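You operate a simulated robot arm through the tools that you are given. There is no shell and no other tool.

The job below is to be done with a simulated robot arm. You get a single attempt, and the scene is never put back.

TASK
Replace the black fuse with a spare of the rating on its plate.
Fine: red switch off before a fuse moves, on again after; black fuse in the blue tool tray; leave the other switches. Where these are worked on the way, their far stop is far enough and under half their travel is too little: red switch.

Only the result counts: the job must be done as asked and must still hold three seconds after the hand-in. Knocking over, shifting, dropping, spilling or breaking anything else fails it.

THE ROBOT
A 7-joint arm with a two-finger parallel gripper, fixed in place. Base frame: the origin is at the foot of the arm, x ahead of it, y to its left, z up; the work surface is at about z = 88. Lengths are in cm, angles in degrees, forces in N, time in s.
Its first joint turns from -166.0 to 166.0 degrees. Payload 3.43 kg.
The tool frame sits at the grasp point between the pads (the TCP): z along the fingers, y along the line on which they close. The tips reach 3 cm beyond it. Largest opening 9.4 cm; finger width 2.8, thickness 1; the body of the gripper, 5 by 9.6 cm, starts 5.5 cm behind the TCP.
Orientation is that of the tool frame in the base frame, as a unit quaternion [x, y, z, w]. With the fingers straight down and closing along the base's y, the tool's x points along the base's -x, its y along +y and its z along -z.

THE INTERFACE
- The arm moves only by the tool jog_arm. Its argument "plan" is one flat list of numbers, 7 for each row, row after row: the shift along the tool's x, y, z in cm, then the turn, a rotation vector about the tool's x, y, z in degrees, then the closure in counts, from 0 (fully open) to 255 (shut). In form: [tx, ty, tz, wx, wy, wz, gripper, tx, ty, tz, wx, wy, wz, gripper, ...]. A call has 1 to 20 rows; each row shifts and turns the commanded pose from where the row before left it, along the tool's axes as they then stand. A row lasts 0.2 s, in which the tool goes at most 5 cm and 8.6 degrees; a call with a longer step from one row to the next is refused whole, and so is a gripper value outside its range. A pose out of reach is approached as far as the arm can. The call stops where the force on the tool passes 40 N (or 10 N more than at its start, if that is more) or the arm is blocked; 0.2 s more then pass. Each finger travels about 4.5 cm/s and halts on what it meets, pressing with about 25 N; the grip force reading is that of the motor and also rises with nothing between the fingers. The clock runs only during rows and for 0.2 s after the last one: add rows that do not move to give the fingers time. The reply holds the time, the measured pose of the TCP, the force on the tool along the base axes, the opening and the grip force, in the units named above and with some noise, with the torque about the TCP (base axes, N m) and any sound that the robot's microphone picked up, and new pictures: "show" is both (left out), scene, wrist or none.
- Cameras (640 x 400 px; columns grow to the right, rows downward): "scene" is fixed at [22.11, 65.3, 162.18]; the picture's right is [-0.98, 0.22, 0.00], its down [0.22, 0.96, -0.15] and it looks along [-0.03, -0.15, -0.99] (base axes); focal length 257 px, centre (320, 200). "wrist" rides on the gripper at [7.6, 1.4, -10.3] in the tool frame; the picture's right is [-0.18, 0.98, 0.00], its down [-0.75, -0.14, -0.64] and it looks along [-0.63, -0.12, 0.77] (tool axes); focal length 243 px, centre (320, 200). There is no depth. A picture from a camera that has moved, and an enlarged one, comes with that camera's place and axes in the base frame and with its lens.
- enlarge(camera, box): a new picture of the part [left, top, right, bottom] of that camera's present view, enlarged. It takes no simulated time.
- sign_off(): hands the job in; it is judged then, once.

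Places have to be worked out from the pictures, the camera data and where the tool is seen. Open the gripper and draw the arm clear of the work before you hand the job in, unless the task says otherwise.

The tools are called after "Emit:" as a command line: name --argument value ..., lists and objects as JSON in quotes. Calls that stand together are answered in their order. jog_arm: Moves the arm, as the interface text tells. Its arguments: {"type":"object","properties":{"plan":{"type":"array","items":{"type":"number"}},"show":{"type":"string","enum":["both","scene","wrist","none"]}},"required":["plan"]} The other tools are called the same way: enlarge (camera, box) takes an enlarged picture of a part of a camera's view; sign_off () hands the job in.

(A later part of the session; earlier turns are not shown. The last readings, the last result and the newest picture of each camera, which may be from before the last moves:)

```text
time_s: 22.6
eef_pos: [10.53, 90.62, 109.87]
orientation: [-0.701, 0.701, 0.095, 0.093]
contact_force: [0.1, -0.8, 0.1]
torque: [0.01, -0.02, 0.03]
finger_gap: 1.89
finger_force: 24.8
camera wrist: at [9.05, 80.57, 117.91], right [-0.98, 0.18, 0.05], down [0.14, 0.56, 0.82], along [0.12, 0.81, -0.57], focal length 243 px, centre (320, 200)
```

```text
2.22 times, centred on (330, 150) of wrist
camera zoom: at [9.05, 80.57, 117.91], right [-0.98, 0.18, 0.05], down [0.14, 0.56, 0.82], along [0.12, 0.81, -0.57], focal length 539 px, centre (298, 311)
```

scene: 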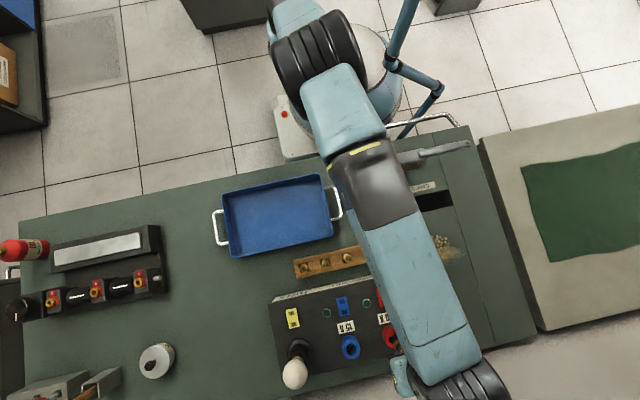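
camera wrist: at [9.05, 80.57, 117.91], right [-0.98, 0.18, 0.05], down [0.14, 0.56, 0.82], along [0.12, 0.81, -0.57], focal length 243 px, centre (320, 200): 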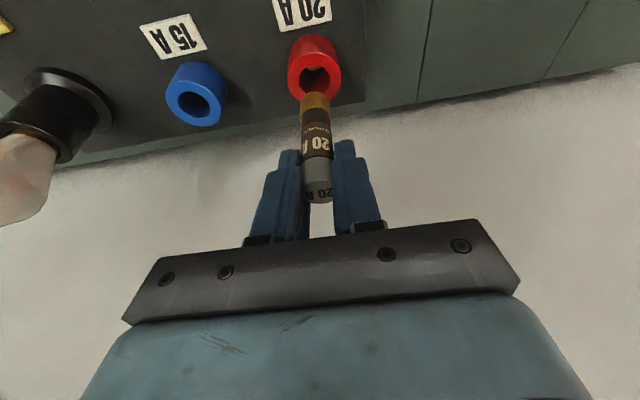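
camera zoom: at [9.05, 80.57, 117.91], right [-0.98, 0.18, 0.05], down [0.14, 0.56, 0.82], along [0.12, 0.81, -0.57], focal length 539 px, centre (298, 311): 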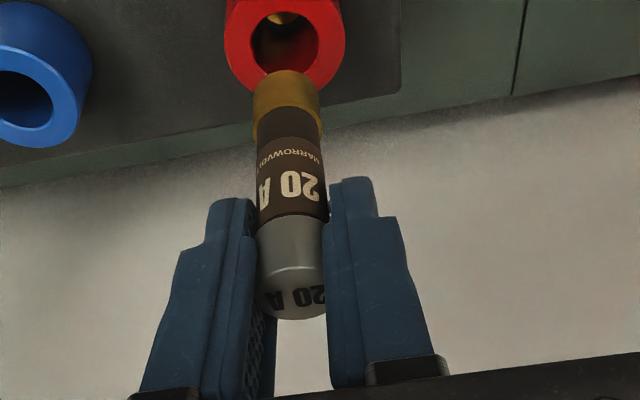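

The black fuse is fully out, bottom about 6.9 cm below the TCP. I carry it back over the rack side and then across to above the tray centre (32, 57).

Emit:
jog_arm --plan '[3.864, 0, -1.035, 0, 0, 0, 255, 3.864, 0, -1.035, 0, 0, 0, 255, 3.864, 0, -1.035, 0, 0, 0, 255, 3.864, 0, -1.035, 0, 0, 0, 255, 2.833, -3.583, -0.759, 0, 0, 0, 255, 2.833, -3.583, -0.759, 0, 0, 0, 255, 2.833, -3.583, -0.759, 0, 0, 0, 255, 2.833, -3.583, -0.759, 0, 0, 0, 255, 2.833, -3.583, -0.759, 0, 0, 0, 255, 2.833, -3.583, -0.759, 0, 0, 0, 255, 0, 0, 0, 0, 0, 0, 255]'

```text
time_s: 25.0
eef_pos: [32.13, 57.19, 109.85]
orientation: [0.702, -0.7, -0.094, -0.093]
contact_force: [0.2, 0.4, -0.9]
torque: [0.01, 0.01, -0.02]
finger_gap: 1.93
finger_force: 24.8
camera wrist: at [30.6, 47.02, 117.74], right [-0.98, 0.18, 0.05], down [0.14, 0.56, 0.82], along [0.12, 0.81, -0.57], focal length 243 px, centre (320, 200)
```

scene: 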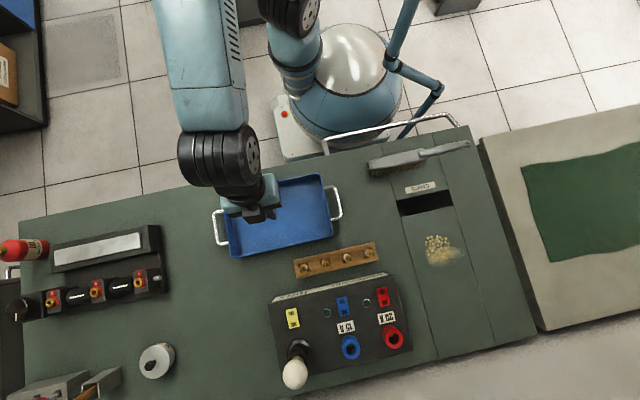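
wrist: 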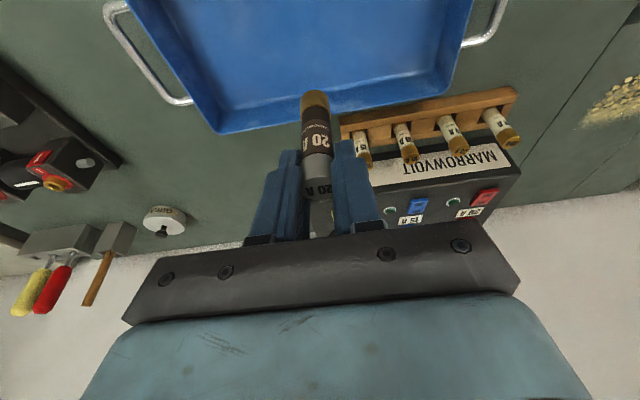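

The fuse hangs over the tray. I lower to about 1.5 cm above the tray floor.

Emit:
jog_arm --plan '[1.104, 0, 4.121, 0, 0, 0, 255, 1.104, 0, 4.121, 0, 0, 0, 255, 1.104, 0, 4.121, 0, 0, 0, 255, 0, 0, 0, 0, 0, 0, 255]' --show "wrist"

Emit:
enlarge --camera "wrist" --box '[220, 60, 440, 240]'

```text
time_s: 26.0
eef_pos: [31.98, 57.33, 96.79]
orientation: [0.701, -0.701, -0.093, -0.093]
contact_force: [0.2, -0.1, -0.1]
torque: [0.0, -0.02, 0.03]
finger_gap: 1.92
finger_force: 25.4
camera wrist: at [30.49, 47.16, 104.79], right [-0.98, 0.18, 0.05], down [0.14, 0.56, 0.82], along [0.12, 0.81, -0.57], focal length 243 px, centre (320, 200)
```

wrist: 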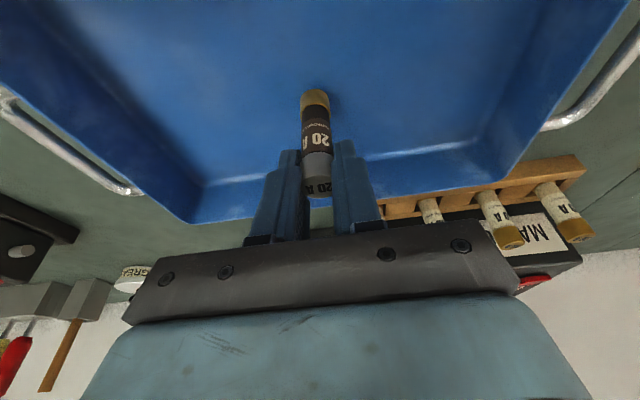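

```text
2.22 times, centred on (330, 150) of wrist
camera zoom: at [30.49, 47.16, 104.79], right [-0.98, 0.18, 0.05], down [0.14, 0.56, 0.82], along [0.12, 0.81, -0.57], focal length 539 px, centre (298, 311)
```

zoom: 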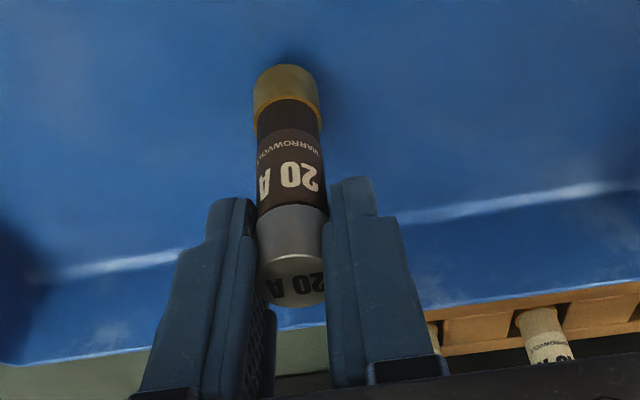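

Shadow shows the fuse close to the floor. I lower in 0.2 cm steps until it touches.

Emit:
jog_arm --plan '[0.0518, 0, 0.1932, 0, 0, 0, 255, 0.0518, 0, 0.1932, 0, 0, 0, 255, 0.0518, 0, 0.1932, 0, 0, 0, 255, 0.0518, 0, 0.1932, 0, 0, 0, 255]' --show "wrist"

Emit:
enlarge --camera "wrist" --box '[220, 60, 440, 240]'

```text
time_s: 27.0
eef_pos: [32.13, 57.19, 96.26]
orientation: [-0.7, 0.701, 0.093, 0.095]
contact_force: [-0.2, -0.2, -0.3]
torque: [-0.04, -0.04, 0.0]
finger_gap: 1.92
finger_force: 25.0
camera wrist: at [30.58, 47.11, 104.18], right [-0.98, 0.18, 0.05], down [0.14, 0.56, 0.82], along [0.12, 0.81, -0.57], focal length 243 px, centre (320, 200)
```

wrist: 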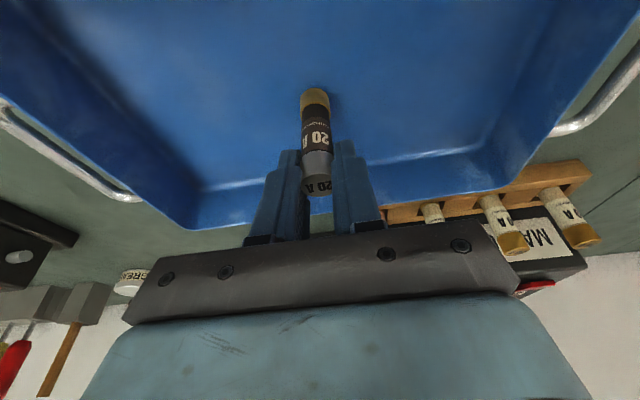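

```text
2.22 times, centred on (330, 150) of wrist
camera zoom: at [30.58, 47.11, 104.18], right [-0.98, 0.18, 0.05], down [0.14, 0.56, 0.82], along [0.12, 0.81, -0.57], focal length 539 px, centre (298, 311)
```

zoom: 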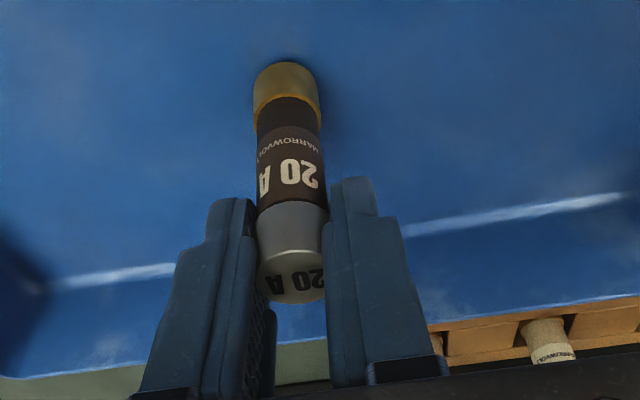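

No contact force yet; the fuse has slipped down slightly in the grip. I lower a bit more.

Emit:
jog_arm --plan '[0.0518, 0, 0.1932, 0, 0, 0, 255, 0.0518, 0, 0.1932, 0, 0, 0, 255, 0.0518, 0, 0.1932, 0, 0, 0, 255]' --show "wrist"

Emit:
enlarge --camera "wrist" --box '[220, 60, 440, 240]'

```text
time_s: 27.8
eef_pos: [31.94, 57.2, 95.53]
orientation: [-0.7, 0.701, 0.095, 0.095]
contact_force: [3.7, 2.7, 24.4]
torque: [0.22, -0.53, 0.02]
finger_gap: 1.94
finger_force: 24.6
camera wrist: at [30.55, 47.14, 103.67], right [-0.98, 0.18, 0.05], down [0.14, 0.56, 0.82], along [0.12, 0.81, -0.57], focal length 243 px, centre (320, 200)
```

wrist: 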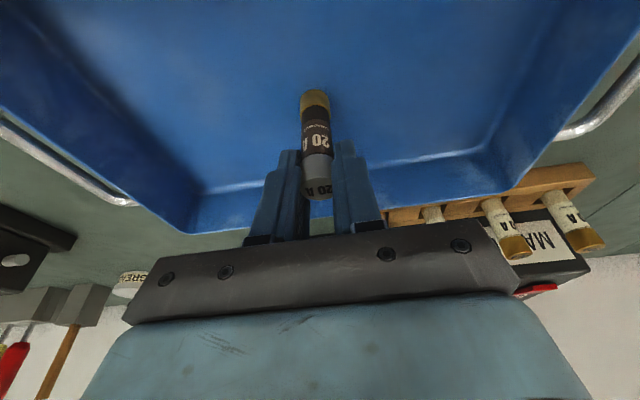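

```text
2.22 times, centred on (330, 150) of wrist
camera zoom: at [30.55, 47.14, 103.67], right [-0.98, 0.18, 0.05], down [0.14, 0.56, 0.82], along [0.12, 0.81, -0.57], focal length 539 px, centre (298, 311)
```

zoom: 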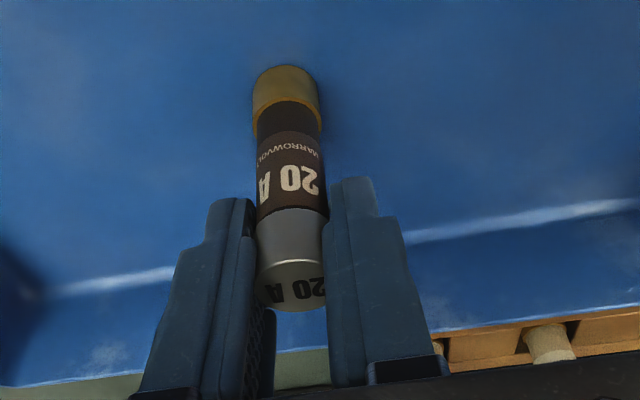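

The fuse stands on the tray floor (24 N). I relieve the pressure slightly, open the fingers and rise straight up.

Emit:
jog_arm --plan '[-0.031, 0, -0.116, 0, 0, 0, 255, 0, 0, 0, 0, 0, 0, 200, 0, 0, 0, 0, 0, 0, 140, 0, 0, 0, 0, 0, 0, 60, 0, 0, 0, 0, 0, 0, 60, 0, 0, 0, 0, 0, 0, 60, -0.776, 0, -2.898, 0, 0, 0, 60, -1.035, 0, -3.864, 0, 0, 0, 60, -1.035, 0, -3.864, 0, 0, 0, 60, 0, 0, 0, 0, 0, 0, 60]'

Emit:
enlarge --camera "wrist" --box '[300, 20, 560, 180]'

```text
time_s: 30.0
eef_pos: [32.04, 57.01, 106.77]
orientation: [-0.701, 0.701, 0.094, 0.093]
contact_force: [-0.3, -0.1, 0.1]
torque: [-0.03, 0.02, 0.01]
finger_gap: 7.19
finger_force: 0.2
camera wrist: at [30.51, 46.95, 114.67], right [-0.98, 0.18, 0.05], down [0.14, 0.56, 0.82], along [0.12, 0.81, -0.57], focal length 243 px, centre (320, 200)
```

scene: 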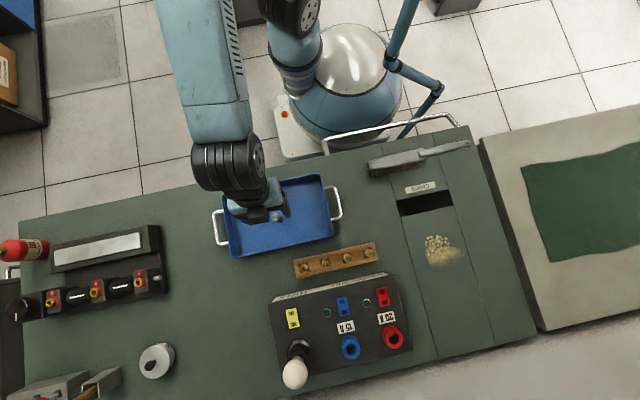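
wrist: 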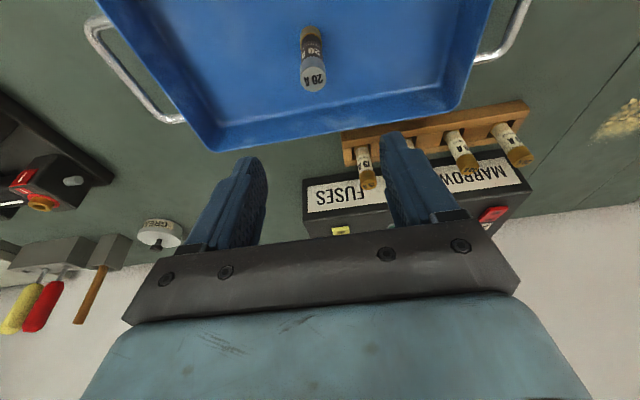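

```text
2.46 times, centred on (430, 100) of wrist
camera zoom: at [30.51, 46.95, 114.67], right [-0.98, 0.18, 0.05], down [0.14, 0.56, 0.82], along [0.12, 0.81, -0.57], focal length 597 px, centre (49, 446)
```

zoom: 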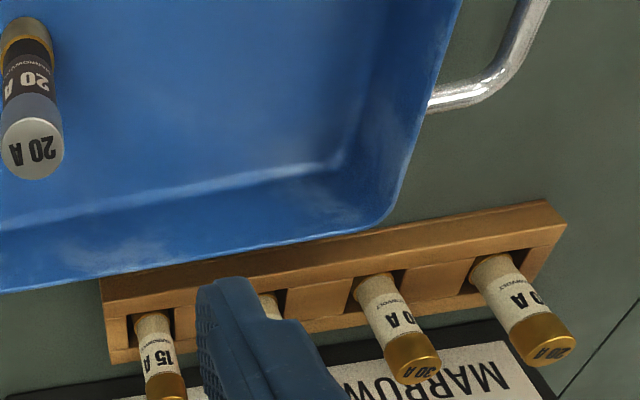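

The black fuse stands in the tray. Next I move to a viewing position in front of the 20 A spare (at about (10, 71.6)).

Emit:
jog_arm --plan '[-1.223, 4.4, 0.845, 0, 0, 0, 60, -1.223, 4.4, 0.845, 0, 0, 0, 60, -1.223, 4.4, 0.845, 0, 0, 0, 60, -1.223, 4.4, 0.845, 0, 0, 0, 60, -1.223, 4.4, 0.845, 0, 0, 0, 60, 0, 0, 0, 0, 0, 0, 60]'

Emit:
enlarge --camera "wrist" --box '[220, 80, 440, 240]'

Emit:
enlarge --camera "scene" --box '[200, 160, 400, 290]'

```text
time_s: 31.4
eef_pos: [10.02, 63.82, 104.22]
orientation: [-0.701, 0.701, 0.093, 0.093]
contact_force: [0.1, -0.6, 1.0]
torque: [0.0, 0.03, 0.03]
finger_gap: 7.19
finger_force: 0.0
camera wrist: at [8.56, 53.84, 112.22], right [-0.98, 0.18, 0.05], down [0.14, 0.56, 0.82], along [0.12, 0.81, -0.57], focal length 243 px, centre (320, 200)
```

scene: 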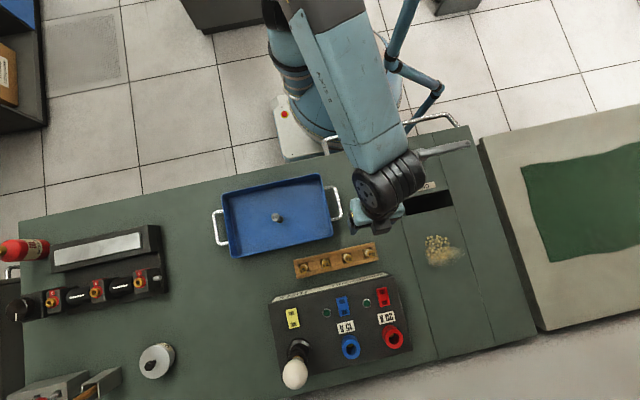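
wrist: 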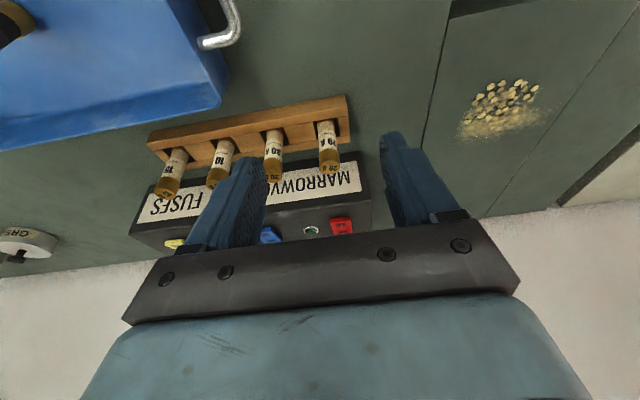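

```text
2.50 times, centred on (330, 160) of wrist
camera zoom: at [8.56, 53.84, 112.22], right [-0.98, 0.18, 0.05], down [0.14, 0.56, 0.82], along [0.12, 0.81, -0.57], focal length 606 px, centre (295, 300)
```

zoom: 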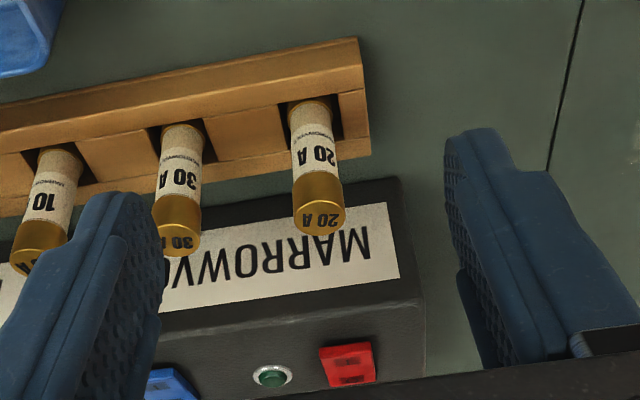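

```text
3.08 times, centred on (300, 225) of scene
camera zoom: at [22.11, 65.3, 162.18], right [-0.98, 0.22, 0.0], down [0.22, 0.96, -0.15], along [-0.03, -0.15, -0.99], focal length 790 px, centre (382, 123)
```

zoom: 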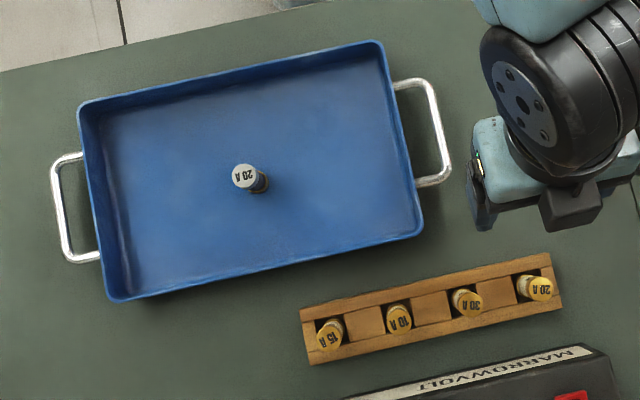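

The 20 A spare is at about (10.0, 71.5), top ≈95.5, rack top ≈90. I narrow the gap to ~5 cm to clear the 30 A neighbour and move above the spare.

Emit:
jog_arm --plan '[0, 0, 0, 0, 0, 0, 119, 0, 0, 0, 0, 0, 0, 119, -3.28, 0, 2.535, 0, 0, 0, 119, -3.28, 0, 2.535, 0, 0, 0, 119, 0, 0, 0, 0, 0, 0, 119]' --show "wrist"

Emit:
enlarge --camera "wrist" --box '[220, 80, 440, 240]'

```text
time_s: 32.6
eef_pos: [9.92, 71.71, 101.14]
orientation: [0.701, -0.701, -0.093, -0.093]
contact_force: [0.5, 0.2, 0.6]
torque: [-0.03, -0.01, -0.01]
finger_gap: 4.99
finger_force: 0.1
camera wrist: at [8.53, 61.6, 109.16], right [-0.98, 0.18, 0.05], down [0.14, 0.56, 0.82], along [0.12, 0.81, -0.57], focal length 243 px, centre (320, 200)
```

wrist: 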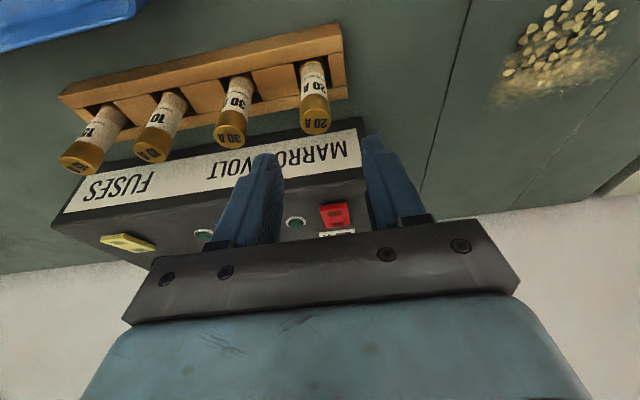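

```text
2.50 times, centred on (330, 160) of wrist
camera zoom: at [8.53, 61.6, 109.16], right [-0.98, 0.18, 0.05], down [0.14, 0.56, 0.82], along [0.12, 0.81, -0.57], focal length 606 px, centre (295, 300)
```

zoom: 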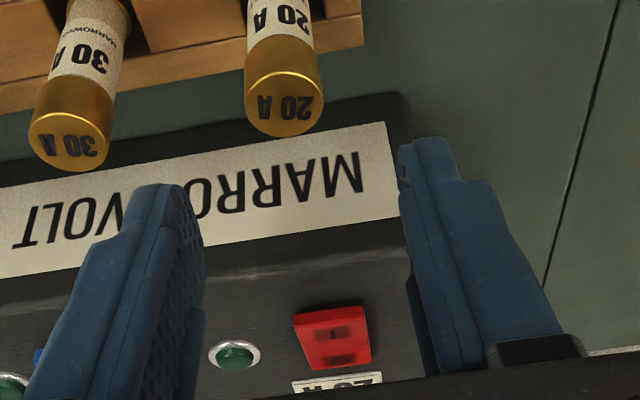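

The spare is between the fingers' planes at about (10.0, 71.7). I lower to TCP z≈94.9, in three steps.

Emit:
jog_arm --plan '[0.498, 0, 1.989, 0, 0, 0, 119, 0.498, 0, 1.989, 0, 0, 0, 119, 0.498, 0, 1.989, 0, 0, 0, 119, 0, 0, 0, 0, 0, 0, 119]' --show "both"

Emit:
enlarge --camera "wrist" --box '[220, 80, 440, 240]'

```text
time_s: 33.6
eef_pos: [10.01, 71.72, 95.07]
orientation: [0.701, -0.701, -0.094, -0.093]
contact_force: [0.8, 0.5, 0.6]
torque: [0.0, 0.02, 0.02]
finger_gap: 5.0
finger_force: 0.1
camera wrist: at [8.51, 61.77, 102.95], right [-0.98, 0.18, 0.05], down [0.14, 0.56, 0.82], along [0.12, 0.81, -0.57], focal length 243 px, centre (320, 200)
```

scene: 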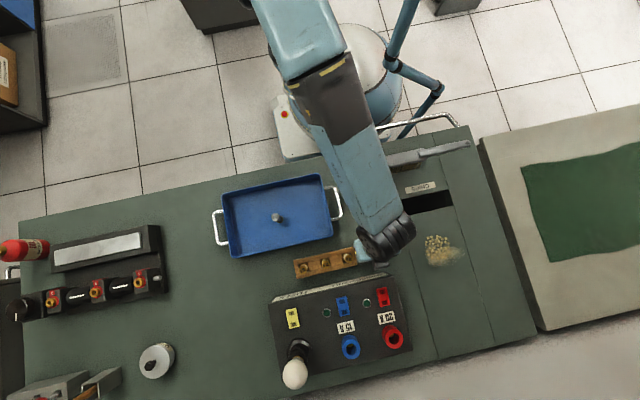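
wrist: 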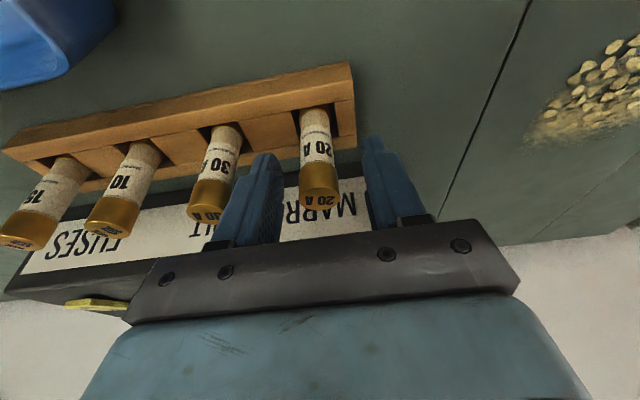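

```text
2.50 times, centred on (330, 160) of wrist
camera zoom: at [8.51, 61.77, 102.95], right [-0.98, 0.18, 0.05], down [0.14, 0.56, 0.82], along [0.12, 0.81, -0.57], focal length 606 px, centre (295, 300)
```

zoom: 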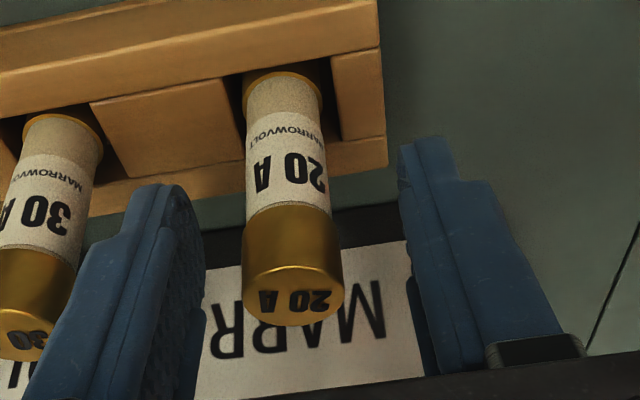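

The spare sits between the pads in the same relative place as the black one did. I close on it.

Emit:
jog_arm --plan '[0, 0, 0, 0, 0, 0, 255, 0, 0, 0, 0, 0, 0, 255, 0, 0, 0, 0, 0, 0, 255, 0, 0, 0, 0, 0, 0, 255, 0, 0, 0, 0, 0, 0, 255]' --show "wrist"

Emit:
enlarge --camera "wrist" --box '[220, 80, 440, 240]'

```text
time_s: 34.8
eef_pos: [9.96, 71.83, 95.01]
orientation: [-0.701, 0.701, 0.094, 0.093]
contact_force: [-0.3, 0.3, 0.4]
torque: [0.01, 0.0, -0.02]
finger_gap: 1.95
finger_force: 25.3
camera wrist: at [8.51, 61.77, 102.97], right [-0.98, 0.18, 0.05], down [0.14, 0.56, 0.82], along [0.12, 0.81, -0.57], focal length 243 px, centre (320, 200)
```

wrist: 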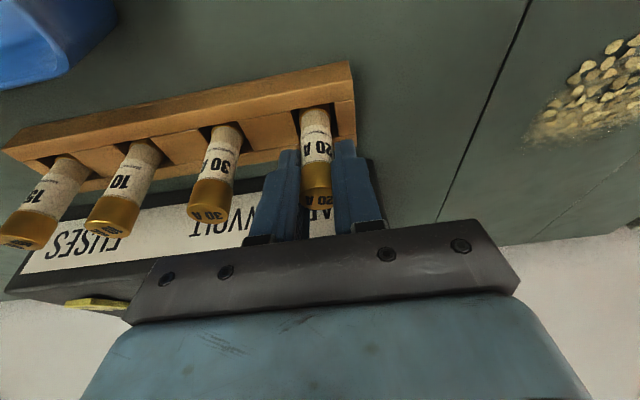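

```text
2.50 times, centred on (330, 160) of wrist
camera zoom: at [8.51, 61.77, 102.97], right [-0.98, 0.18, 0.05], down [0.14, 0.56, 0.82], along [0.12, 0.81, -0.57], focal length 606 px, centre (295, 300)
```

zoom: 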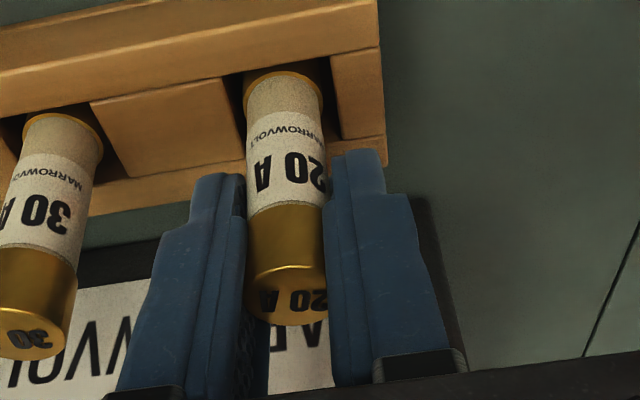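

Good grip (gap 1.95). I lift the spare straight out of the rack to TCP z≈109.5.

Emit:
jog_arm --plan '[-0.2588, 0, -0.9659, 0, 0, 0, 255, -0.3882, 0, -1.4489, 0, 0, 0, 255, -1.035, 0, -3.864, 0, 0, 0, 255, -1.035, 0, -3.864, 0, 0, 0, 255, -1.035, 0, -3.864, 0, 0, 0, 255, 0, 0, 0, 0, 0, 0, 255]'

Emit:
enlarge --camera "wrist" --box '[220, 60, 440, 240]'

```text
time_s: 36.2
eef_pos: [10.04, 71.78, 109.44]
orientation: [-0.7, 0.702, 0.094, 0.093]
contact_force: [0.0, -0.4, -0.5]
torque: [-0.06, 0.01, -0.01]
finger_gap: 1.99
finger_force: 24.9
camera wrist: at [8.51, 61.74, 117.39], right [-0.98, 0.18, 0.05], down [0.14, 0.56, 0.82], along [0.12, 0.81, -0.57], focal length 243 px, centre (320, 200)
```

scene: 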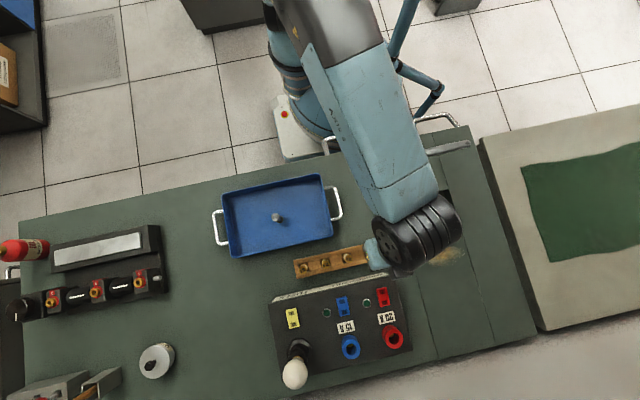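
wrist: 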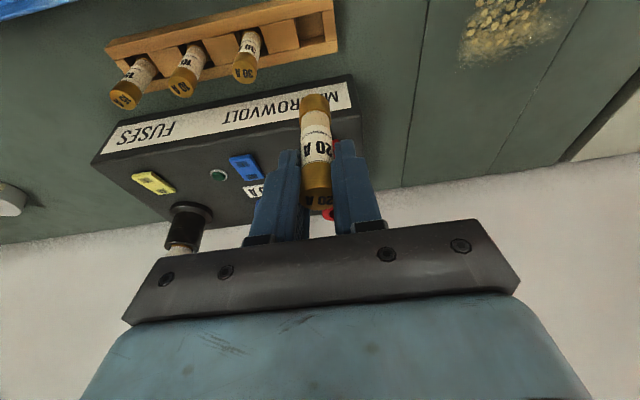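

```text
2.22 times, centred on (330, 150) of wrist
camera zoom: at [8.51, 61.74, 117.39], right [-0.98, 0.18, 0.05], down [0.14, 0.56, 0.82], along [0.12, 0.81, -0.57], focal length 539 px, centre (298, 311)
```

zoom: 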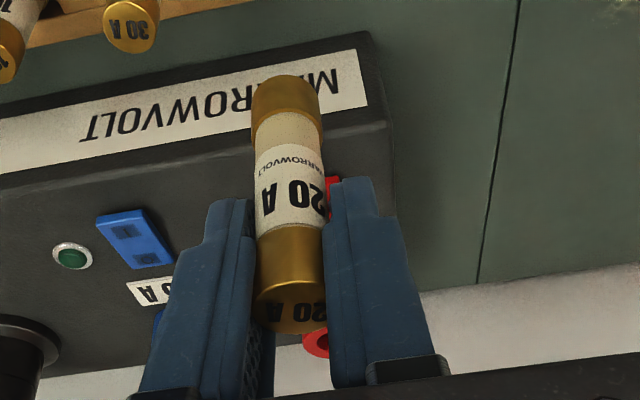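

The spare is out, sitting about 0.2 cm nearer the robot and 0.5 cm higher in the grip than the black one was. I move it over the red holder for comparison with the earlier picture.

Emit:
jog_arm --plan '[-3.6995, -0.11, 0.929, 0, 0, 0, 255, -3.6995, -0.11, 0.929, 0, 0, 0, 255, -3.6995, -0.11, 0.929, 0, 0, 0, 255, -3.6995, -0.11, 0.929, 0, 0, 0, 255, -3.6995, -0.11, 0.929, 0, 0, 0, 255, 0, 0, 0, 0, 0, 0, 255, 0, 0, 0, 0, 0, 0, 255]'

Emit:
enlarge --camera "wrist" --box '[220, 60, 440, 240]'

Emit:
enlarge --camera "wrist" --box '[270, 20, 370, 120]'

```text
time_s: 37.8
eef_pos: [10.58, 90.69, 109.86]
orientation: [0.701, -0.701, -0.094, -0.093]
contact_force: [0.2, -0.3, -0.7]
torque: [-0.01, 0.01, 0.02]
finger_gap: 1.97
finger_force: 25.1
camera wrist: at [9.11, 80.69, 117.77], right [-0.98, 0.18, 0.05], down [0.14, 0.56, 0.82], along [0.12, 0.81, -0.57], focal length 243 px, centre (320, 200)
```

scene: 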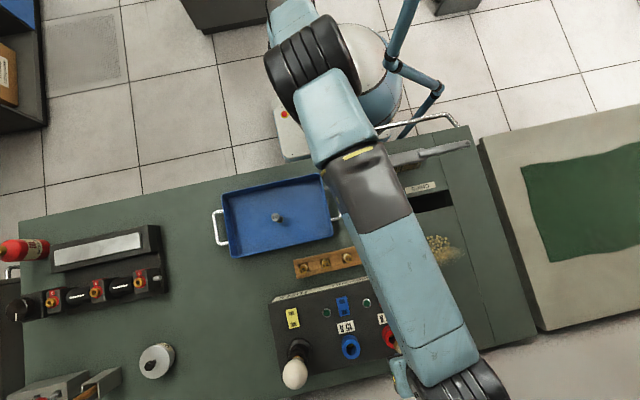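
wrist: 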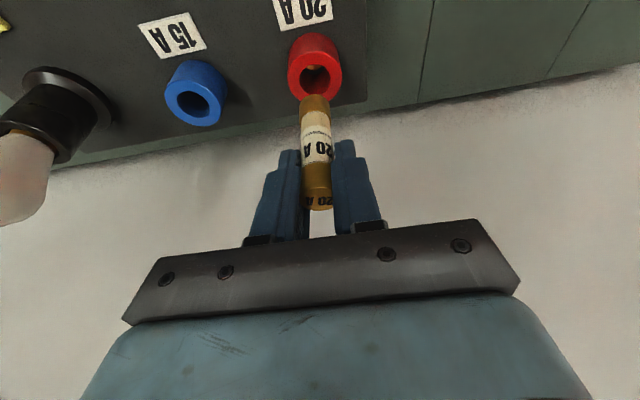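

```text
2.22 times, centred on (330, 150) of wrist
camera zoom: at [9.11, 80.69, 117.77], right [-0.98, 0.18, 0.05], down [0.14, 0.56, 0.82], along [0.12, 0.81, -0.57], focal length 539 px, centre (298, 311)
```

zoom: 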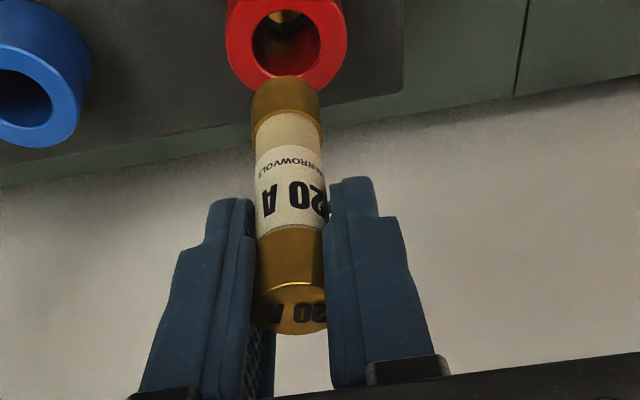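

```text
4.00 times, centred on (320, 70) of wrist
camera zoom: at [9.11, 80.69, 117.77], right [-0.98, 0.18, 0.05], down [0.14, 0.56, 0.82], along [0.12, 0.81, -0.57], focal length 970 px, centre (320, 720)
```

zoom: 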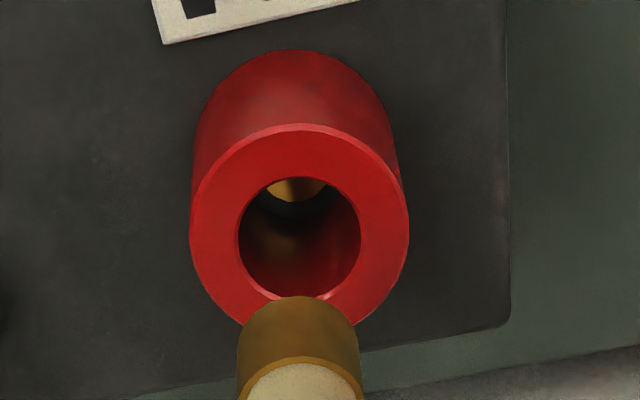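

Pose matches the earlier picture (blue ring at same pixels); the spare's foot looks ~0.1 cm too far to +x and a little short in y. I correct by (-0.1, +0.15) and lower 3 cm to just above the ring to compare directly.

Emit:
jog_arm --plan '[0.316, 0.05, 1.468, 0, 0, 0, 255, 0.316, 0.05, 1.468, 0, 0, 0, 255, 0, 0, 0, 0, 0, 0, 255]' --show "wrist"

Emit:
enlarge --camera "wrist" --box '[270, 50, 370, 150]'

```text
time_s: 38.6
eef_pos: [10.44, 90.98, 106.8]
orientation: [0.701, -0.701, -0.094, -0.093]
contact_force: [-0.1, 0.8, -1.3]
torque: [0.02, -0.01, -0.02]
finger_gap: 1.91
finger_force: 25.4
camera wrist: at [8.98, 80.89, 114.76], right [-0.98, 0.18, 0.05], down [0.14, 0.56, 0.82], along [0.12, 0.81, -0.57], focal length 243 px, centre (320, 200)
```

wrist: 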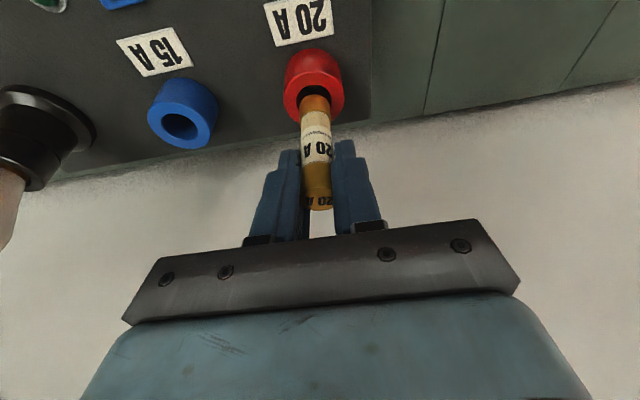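

```text
4.00 times, centred on (320, 100) of wrist
camera zoom: at [8.98, 80.89, 114.76], right [-0.98, 0.18, 0.05], down [0.14, 0.56, 0.82], along [0.12, 0.81, -0.57], focal length 970 px, centre (320, 600)
```

zoom: 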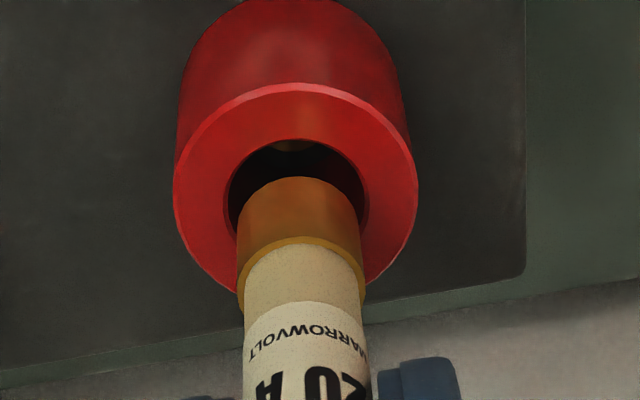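

x is aligned (fuse and hole centres share the same vertical line). I lower another 0.6 cm in small steps to see the y gap close up.

Emit:
jog_arm --plan '[0.0776, 0, 0.29, 0, 0, 0, 255, 0.0776, 0, 0.29, 0, 0, 0, 255]' --show "wrist"

Emit:
enlarge --camera "wrist" --box '[270, 50, 370, 150]'

```text
time_s: 39.2
eef_pos: [10.45, 90.99, 106.26]
orientation: [0.701, -0.701, -0.093, -0.094]
contact_force: [-0.1, -0.4, 0.4]
torque: [-0.04, 0.02, 0.02]
finger_gap: 1.96
finger_force: 25.3
camera wrist: at [8.98, 80.94, 114.2], right [-0.98, 0.18, 0.05], down [0.14, 0.56, 0.82], along [0.12, 0.81, -0.57], focal length 243 px, centre (320, 200)
```

wrist: 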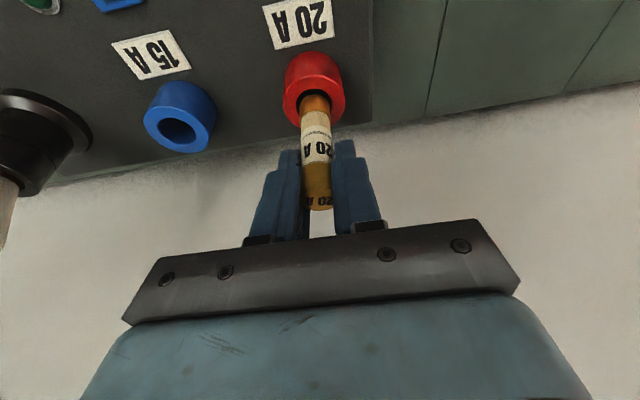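

```text
4.00 times, centred on (320, 100) of wrist
camera zoom: at [8.98, 80.94, 114.2], right [-0.98, 0.18, 0.05], down [0.14, 0.56, 0.82], along [0.12, 0.81, -0.57], focal length 970 px, centre (320, 600)
```

zoom: 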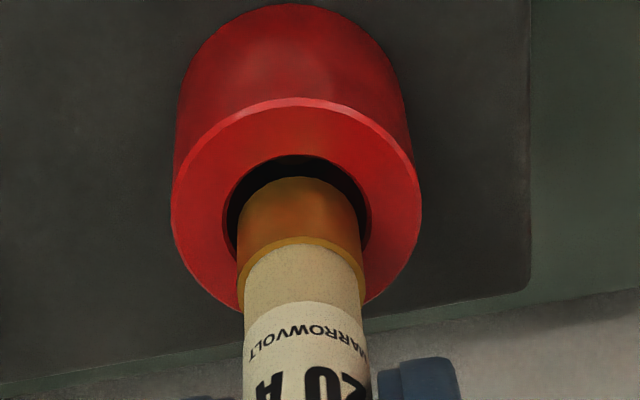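

No contact yet; hole is ~0.24 cm wider all round than the fuse and a dark gap shows on the near side. I keep lowering in 0.3 cm steps watching the force.

Emit:
jog_arm --plan '[0.0776, 0, 0.29, 0, 0, 0, 255, 0.0776, 0, 0.29, 0, 0, 0, 255]' --show "wrist"

Emit:
enlarge --camera "wrist" --box '[270, 50, 370, 150]'

```text
time_s: 39.8
eef_pos: [10.45, 90.94, 105.65]
orientation: [0.701, -0.701, -0.093, -0.093]
contact_force: [0.6, -0.4, -0.4]
torque: [-0.07, 0.02, 0.04]
finger_gap: 1.94
finger_force: 25.1
camera wrist: at [8.98, 80.94, 113.56], right [-0.98, 0.18, 0.05], down [0.14, 0.56, 0.82], along [0.12, 0.81, -0.57], focal length 243 px, centre (320, 200)
```

wrist: 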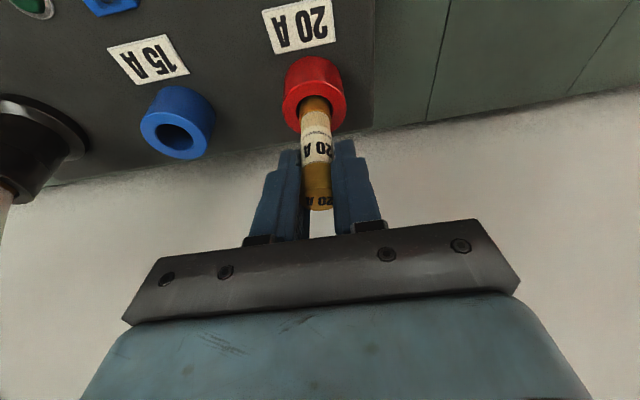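

```text
4.00 times, centred on (320, 100) of wrist
camera zoom: at [8.98, 80.94, 113.56], right [-0.98, 0.18, 0.05], down [0.14, 0.56, 0.82], along [0.12, 0.81, -0.57], focal length 970 px, centre (320, 600)
```

zoom: 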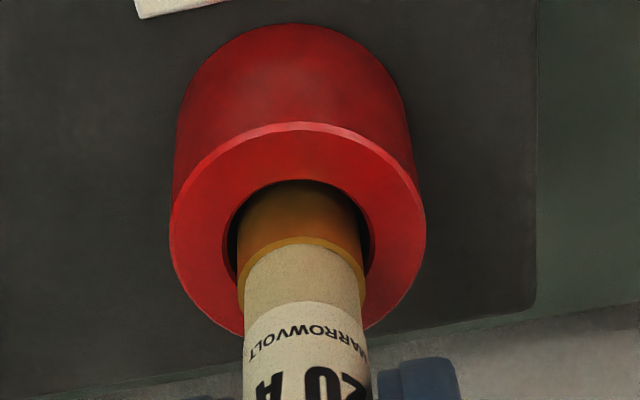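

The foot is entering the hole with balanced side gaps and no force. I continue down 1.2 cm.

Emit:
jog_arm --plan '[0.0776, 0, 0.29, 0, 0, 0, 255, 0.0776, 0, 0.29, 0, 0, 0, 255, 0.0776, 0, 0.29, 0, 0, 0, 255, 0.0776, 0, 0.29, 0, 0, 0, 255]' --show "wrist"

Emit:
enlarge --camera "wrist" --box '[220, 60, 440, 240]'

```text
time_s: 40.8
eef_pos: [10.4, 91.0, 104.48]
orientation: [0.701, -0.7, -0.095, -0.093]
contact_force: [-1.5, -3.4, 0.3]
torque: [-0.14, 0.06, -0.03]
finger_gap: 1.97
finger_force: 24.7
camera wrist: at [8.99, 80.94, 112.4], right [-0.98, 0.18, 0.05], down [0.14, 0.56, 0.82], along [0.12, 0.81, -0.57], focal length 243 px, centre (320, 200)
```

wrist: 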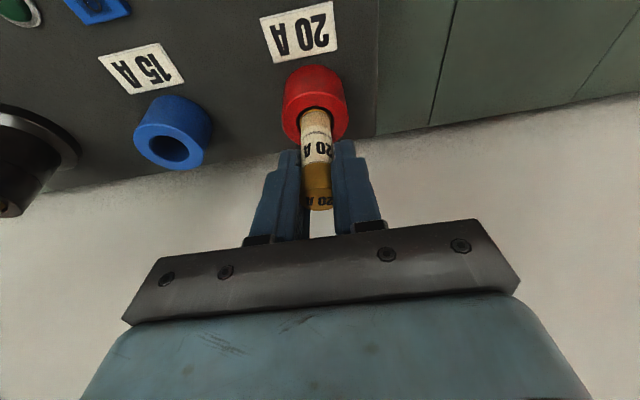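

```text
2.22 times, centred on (330, 150) of wrist
camera zoom: at [8.99, 80.94, 112.4], right [-0.98, 0.18, 0.05], down [0.14, 0.56, 0.82], along [0.12, 0.81, -0.57], focal length 539 px, centre (298, 311)
```

zoom: 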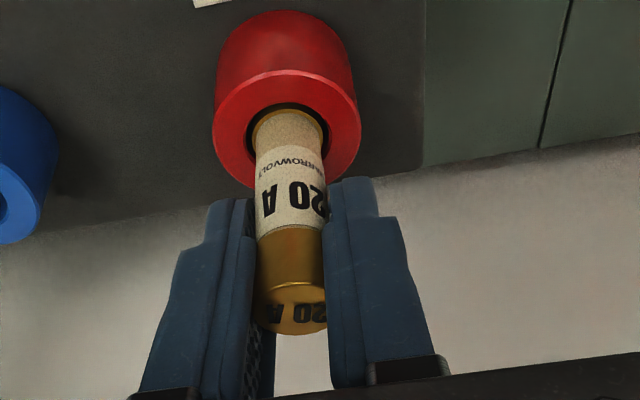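

Mostly in; a small side force (-3.4 N in y) says I'm a touch too far out. I ease back 0.12 cm in y and continue down.

Emit:
jog_arm --plan '[0.116, 0, -0.031, 0, 0, 0, 255, 0.0776, 0, 0.29, 0, 0, 0, 255, 0.0518, 0, 0.1932, 0, 0, 0, 255]' --show "wrist"

Emit:
enlarge --camera "wrist" --box '[220, 60, 440, 240]'

```text
time_s: 41.6
eef_pos: [10.56, 90.91, 103.93]
orientation: [0.701, -0.701, -0.093, -0.093]
contact_force: [-0.4, 0.1, -0.4]
torque: [0.0, 0.01, -0.03]
finger_gap: 1.95
finger_force: 25.0
camera wrist: at [9.0, 80.83, 111.88], right [-0.98, 0.18, 0.05], down [0.14, 0.56, 0.82], along [0.12, 0.81, -0.57], focal length 243 px, centre (320, 200)
```

wrist: 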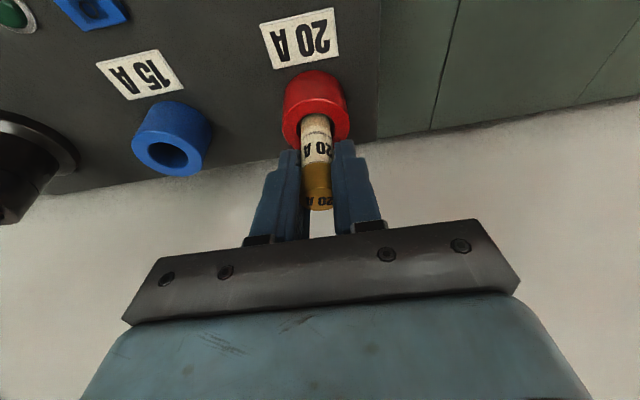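

```text
2.22 times, centred on (330, 150) of wrist
camera zoom: at [9.0, 80.83, 111.88], right [-0.98, 0.18, 0.05], down [0.14, 0.56, 0.82], along [0.12, 0.81, -0.57], focal length 539 px, centre (298, 311)
```

zoom: 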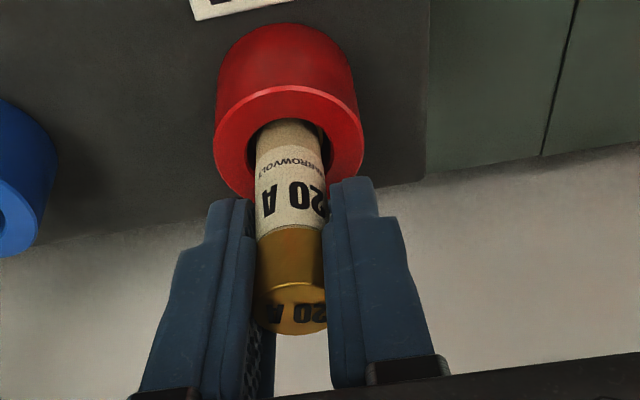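

No force now. The printed name sits slightly higher above the ring than on the seated black fuse, so about 0.5–0.6 cm remain; I lower in 0.2 cm steps.

Emit:
jog_arm --plan '[0.0518, 0, 0.1932, 0, 0, 0, 255, 0.0518, 0, 0.1932, 0, 0, 0, 255, 0.0259, 0, 0.0966, 0, 0, 0, 255]' --show "wrist"

Emit:
enlarge --camera "wrist" --box '[220, 100, 440, 240]'

```text
time_s: 42.4
eef_pos: [10.49, 90.89, 103.42]
orientation: [0.701, -0.701, -0.093, -0.094]
contact_force: [0.3, -0.7, -1.0]
torque: [-0.01, 0.04, -0.02]
finger_gap: 1.96
finger_force: 25.2
camera wrist: at [9.0, 80.82, 111.39], right [-0.98, 0.18, 0.05], down [0.14, 0.56, 0.82], along [0.12, 0.81, -0.57], focal length 243 px, centre (320, 200)
```

wrist: 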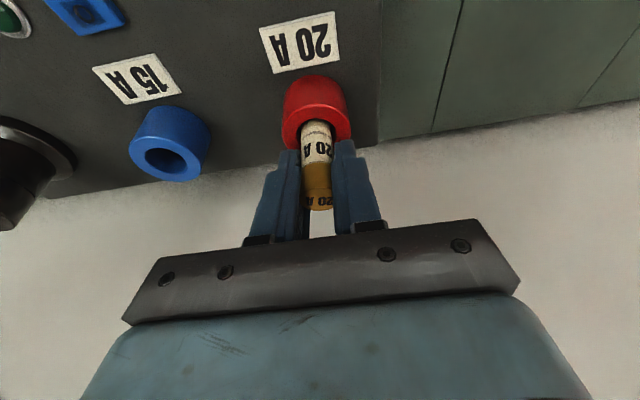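

```text
2.86 times, centred on (330, 170) of wrist
camera zoom: at [9.0, 80.82, 111.39], right [-0.98, 0.18, 0.05], down [0.14, 0.56, 0.82], along [0.12, 0.81, -0.57], focal length 693 px, centre (291, 286)
```

zoom: 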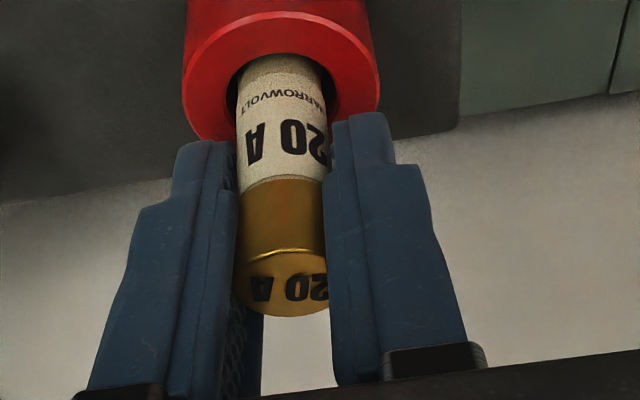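

Still about 0.3 cm to go. I continue in 0.1–0.15 cm steps until contact.

Emit:
jog_arm --plan '[0.0388, 0, 0.1449, 0, 0, 0, 255, 0.0259, 0, 0.0966, 0, 0, 0, 255, 0.0259, 0, 0.0966, 0, 0, 0, 255]' --show "wrist"

Emit:
enlarge --camera "wrist" --box '[220, 100, 440, 240]'

```text
time_s: 43.2
eef_pos: [10.46, 90.87, 103.11]
orientation: [0.701, -0.7, -0.093, -0.093]
contact_force: [-0.3, -0.6, 1.3]
torque: [-0.04, -0.03, 0.01]
finger_gap: 1.94
finger_force: 25.3
camera wrist: at [8.99, 80.85, 111.05], right [-0.98, 0.18, 0.05], down [0.14, 0.56, 0.82], along [0.12, 0.81, -0.57], focal length 243 px, centre (320, 200)
```

wrist: 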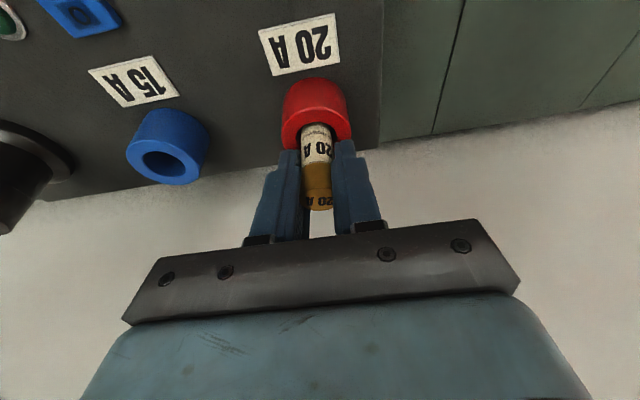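

```text
2.86 times, centred on (330, 170) of wrist
camera zoom: at [8.99, 80.85, 111.05], right [-0.98, 0.18, 0.05], down [0.14, 0.56, 0.82], along [0.12, 0.81, -0.57], focal length 693 px, centre (291, 286)
```

zoom: 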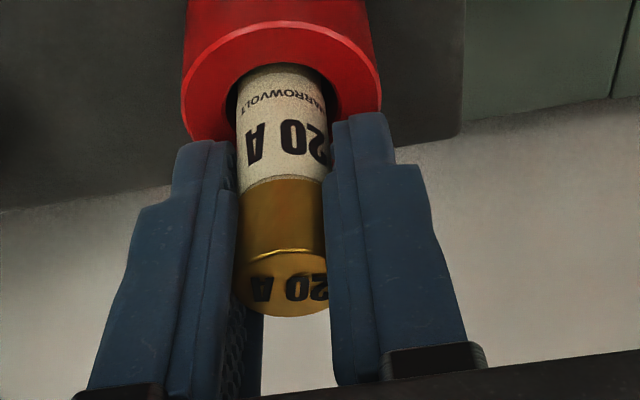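

It now looks level with how the black fuse sat, but no clear bottoming force yet. I continue 0.1 cm at a time.

Emit:
jog_arm --plan '[0.0259, 0, 0.0966, 0, 0, 0, 255, 0.0259, 0, 0.0966, 0, 0, 0, 255]' --show "wrist"

Emit:
enlarge --camera "wrist" --box '[220, 100, 440, 240]'

```text
time_s: 43.8
eef_pos: [10.42, 90.83, 103.01]
orientation: [0.701, -0.701, -0.095, -0.094]
contact_force: [2.0, 2.3, 16.1]
torque: [0.09, -0.06, 0.05]
finger_gap: 1.94
finger_force: 25.5
camera wrist: at [8.99, 80.8, 111.01], right [-0.98, 0.18, 0.05], down [0.14, 0.56, 0.82], along [0.12, 0.81, -0.57], focal length 243 px, centre (320, 200)
```

wrist: 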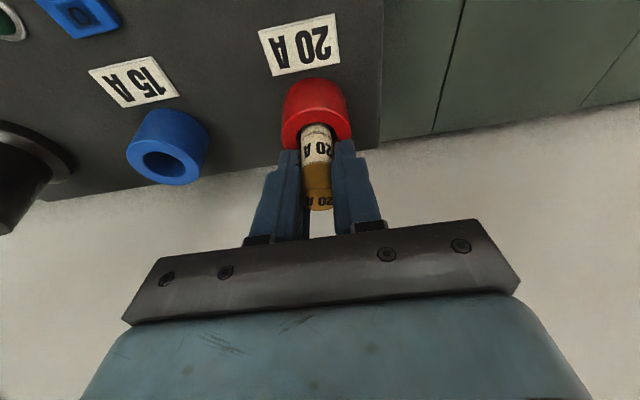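

```text
2.86 times, centred on (330, 170) of wrist
camera zoom: at [8.99, 80.8, 111.01], right [-0.98, 0.18, 0.05], down [0.14, 0.56, 0.82], along [0.12, 0.81, -0.57], focal length 693 px, centre (291, 286)
```

zoom: 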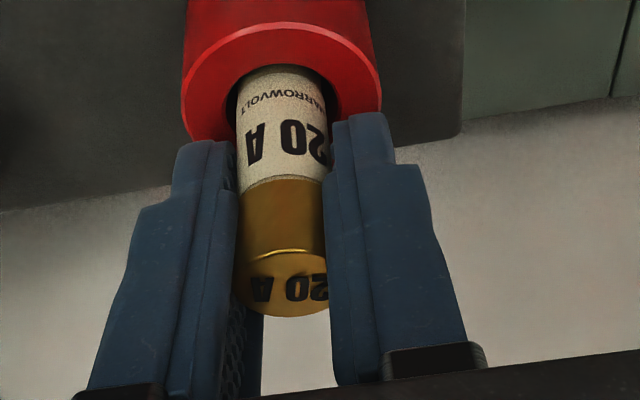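

Bottomed with 16 N upward at the same depth as before. I open the fingers and rise clear.

Emit:
jog_arm --plan '[-0.021, 0, -0.077, 0, 0, 0, 255, 0, 0, 0, 0, 0, 0, 180, 0, 0, 0, 0, 0, 0, 120, 0, 0, 0, 0, 0, 0, 60, 0, 0, 0, 0, 0, 0, 60, 0, 0, 0, 0, 0, 0, 60, -0.5176, 0, -1.9319, 0, 0, 0, 60, -0.5176, 0, -1.9319, 0, 0, 0, 60, -0.5176, 0, -1.9319, 0, 0, 0, 60, 0, 0, 0, 0, 0, 0, 60]' --show "wrist"

Emit:
enlarge --camera "wrist" --box '[220, 40, 440, 200]'

```text
time_s: 46.0
eef_pos: [10.6, 90.88, 108.97]
orientation: [0.701, -0.701, -0.093, -0.094]
contact_force: [0.2, -0.4, -0.3]
torque: [0.0, -0.02, -0.01]
finger_gap: 7.2
finger_force: 0.0
camera wrist: at [9.0, 80.78, 116.95], right [-0.98, 0.18, 0.05], down [0.14, 0.56, 0.82], along [0.12, 0.81, -0.57], focal length 243 px, centre (320, 200)
```

wrist: 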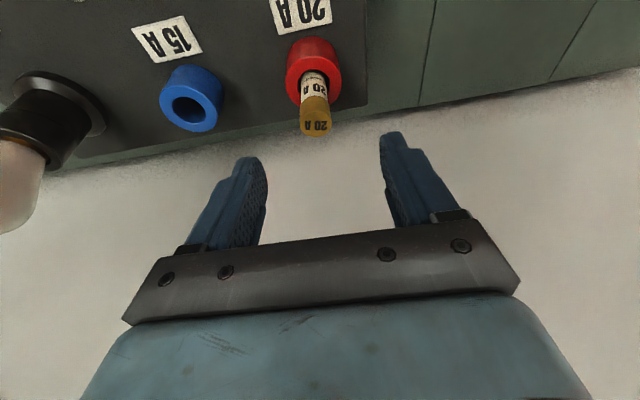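

```text
2.50 times, centred on (330, 120) of wrist
camera zoom: at [9.0, 80.78, 116.95], right [-0.98, 0.18, 0.05], down [0.14, 0.56, 0.82], along [0.12, 0.81, -0.57], focal length 606 px, centre (295, 400)
```

zoom: 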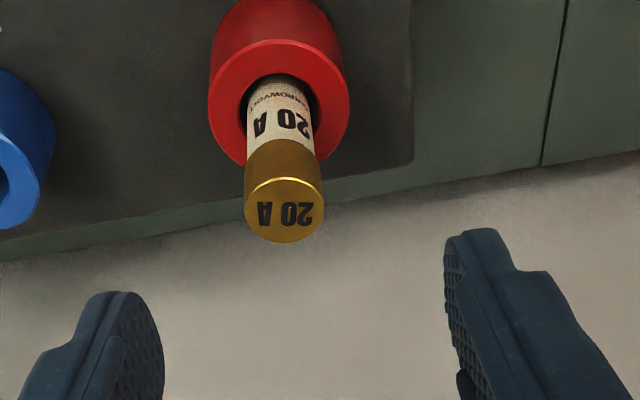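

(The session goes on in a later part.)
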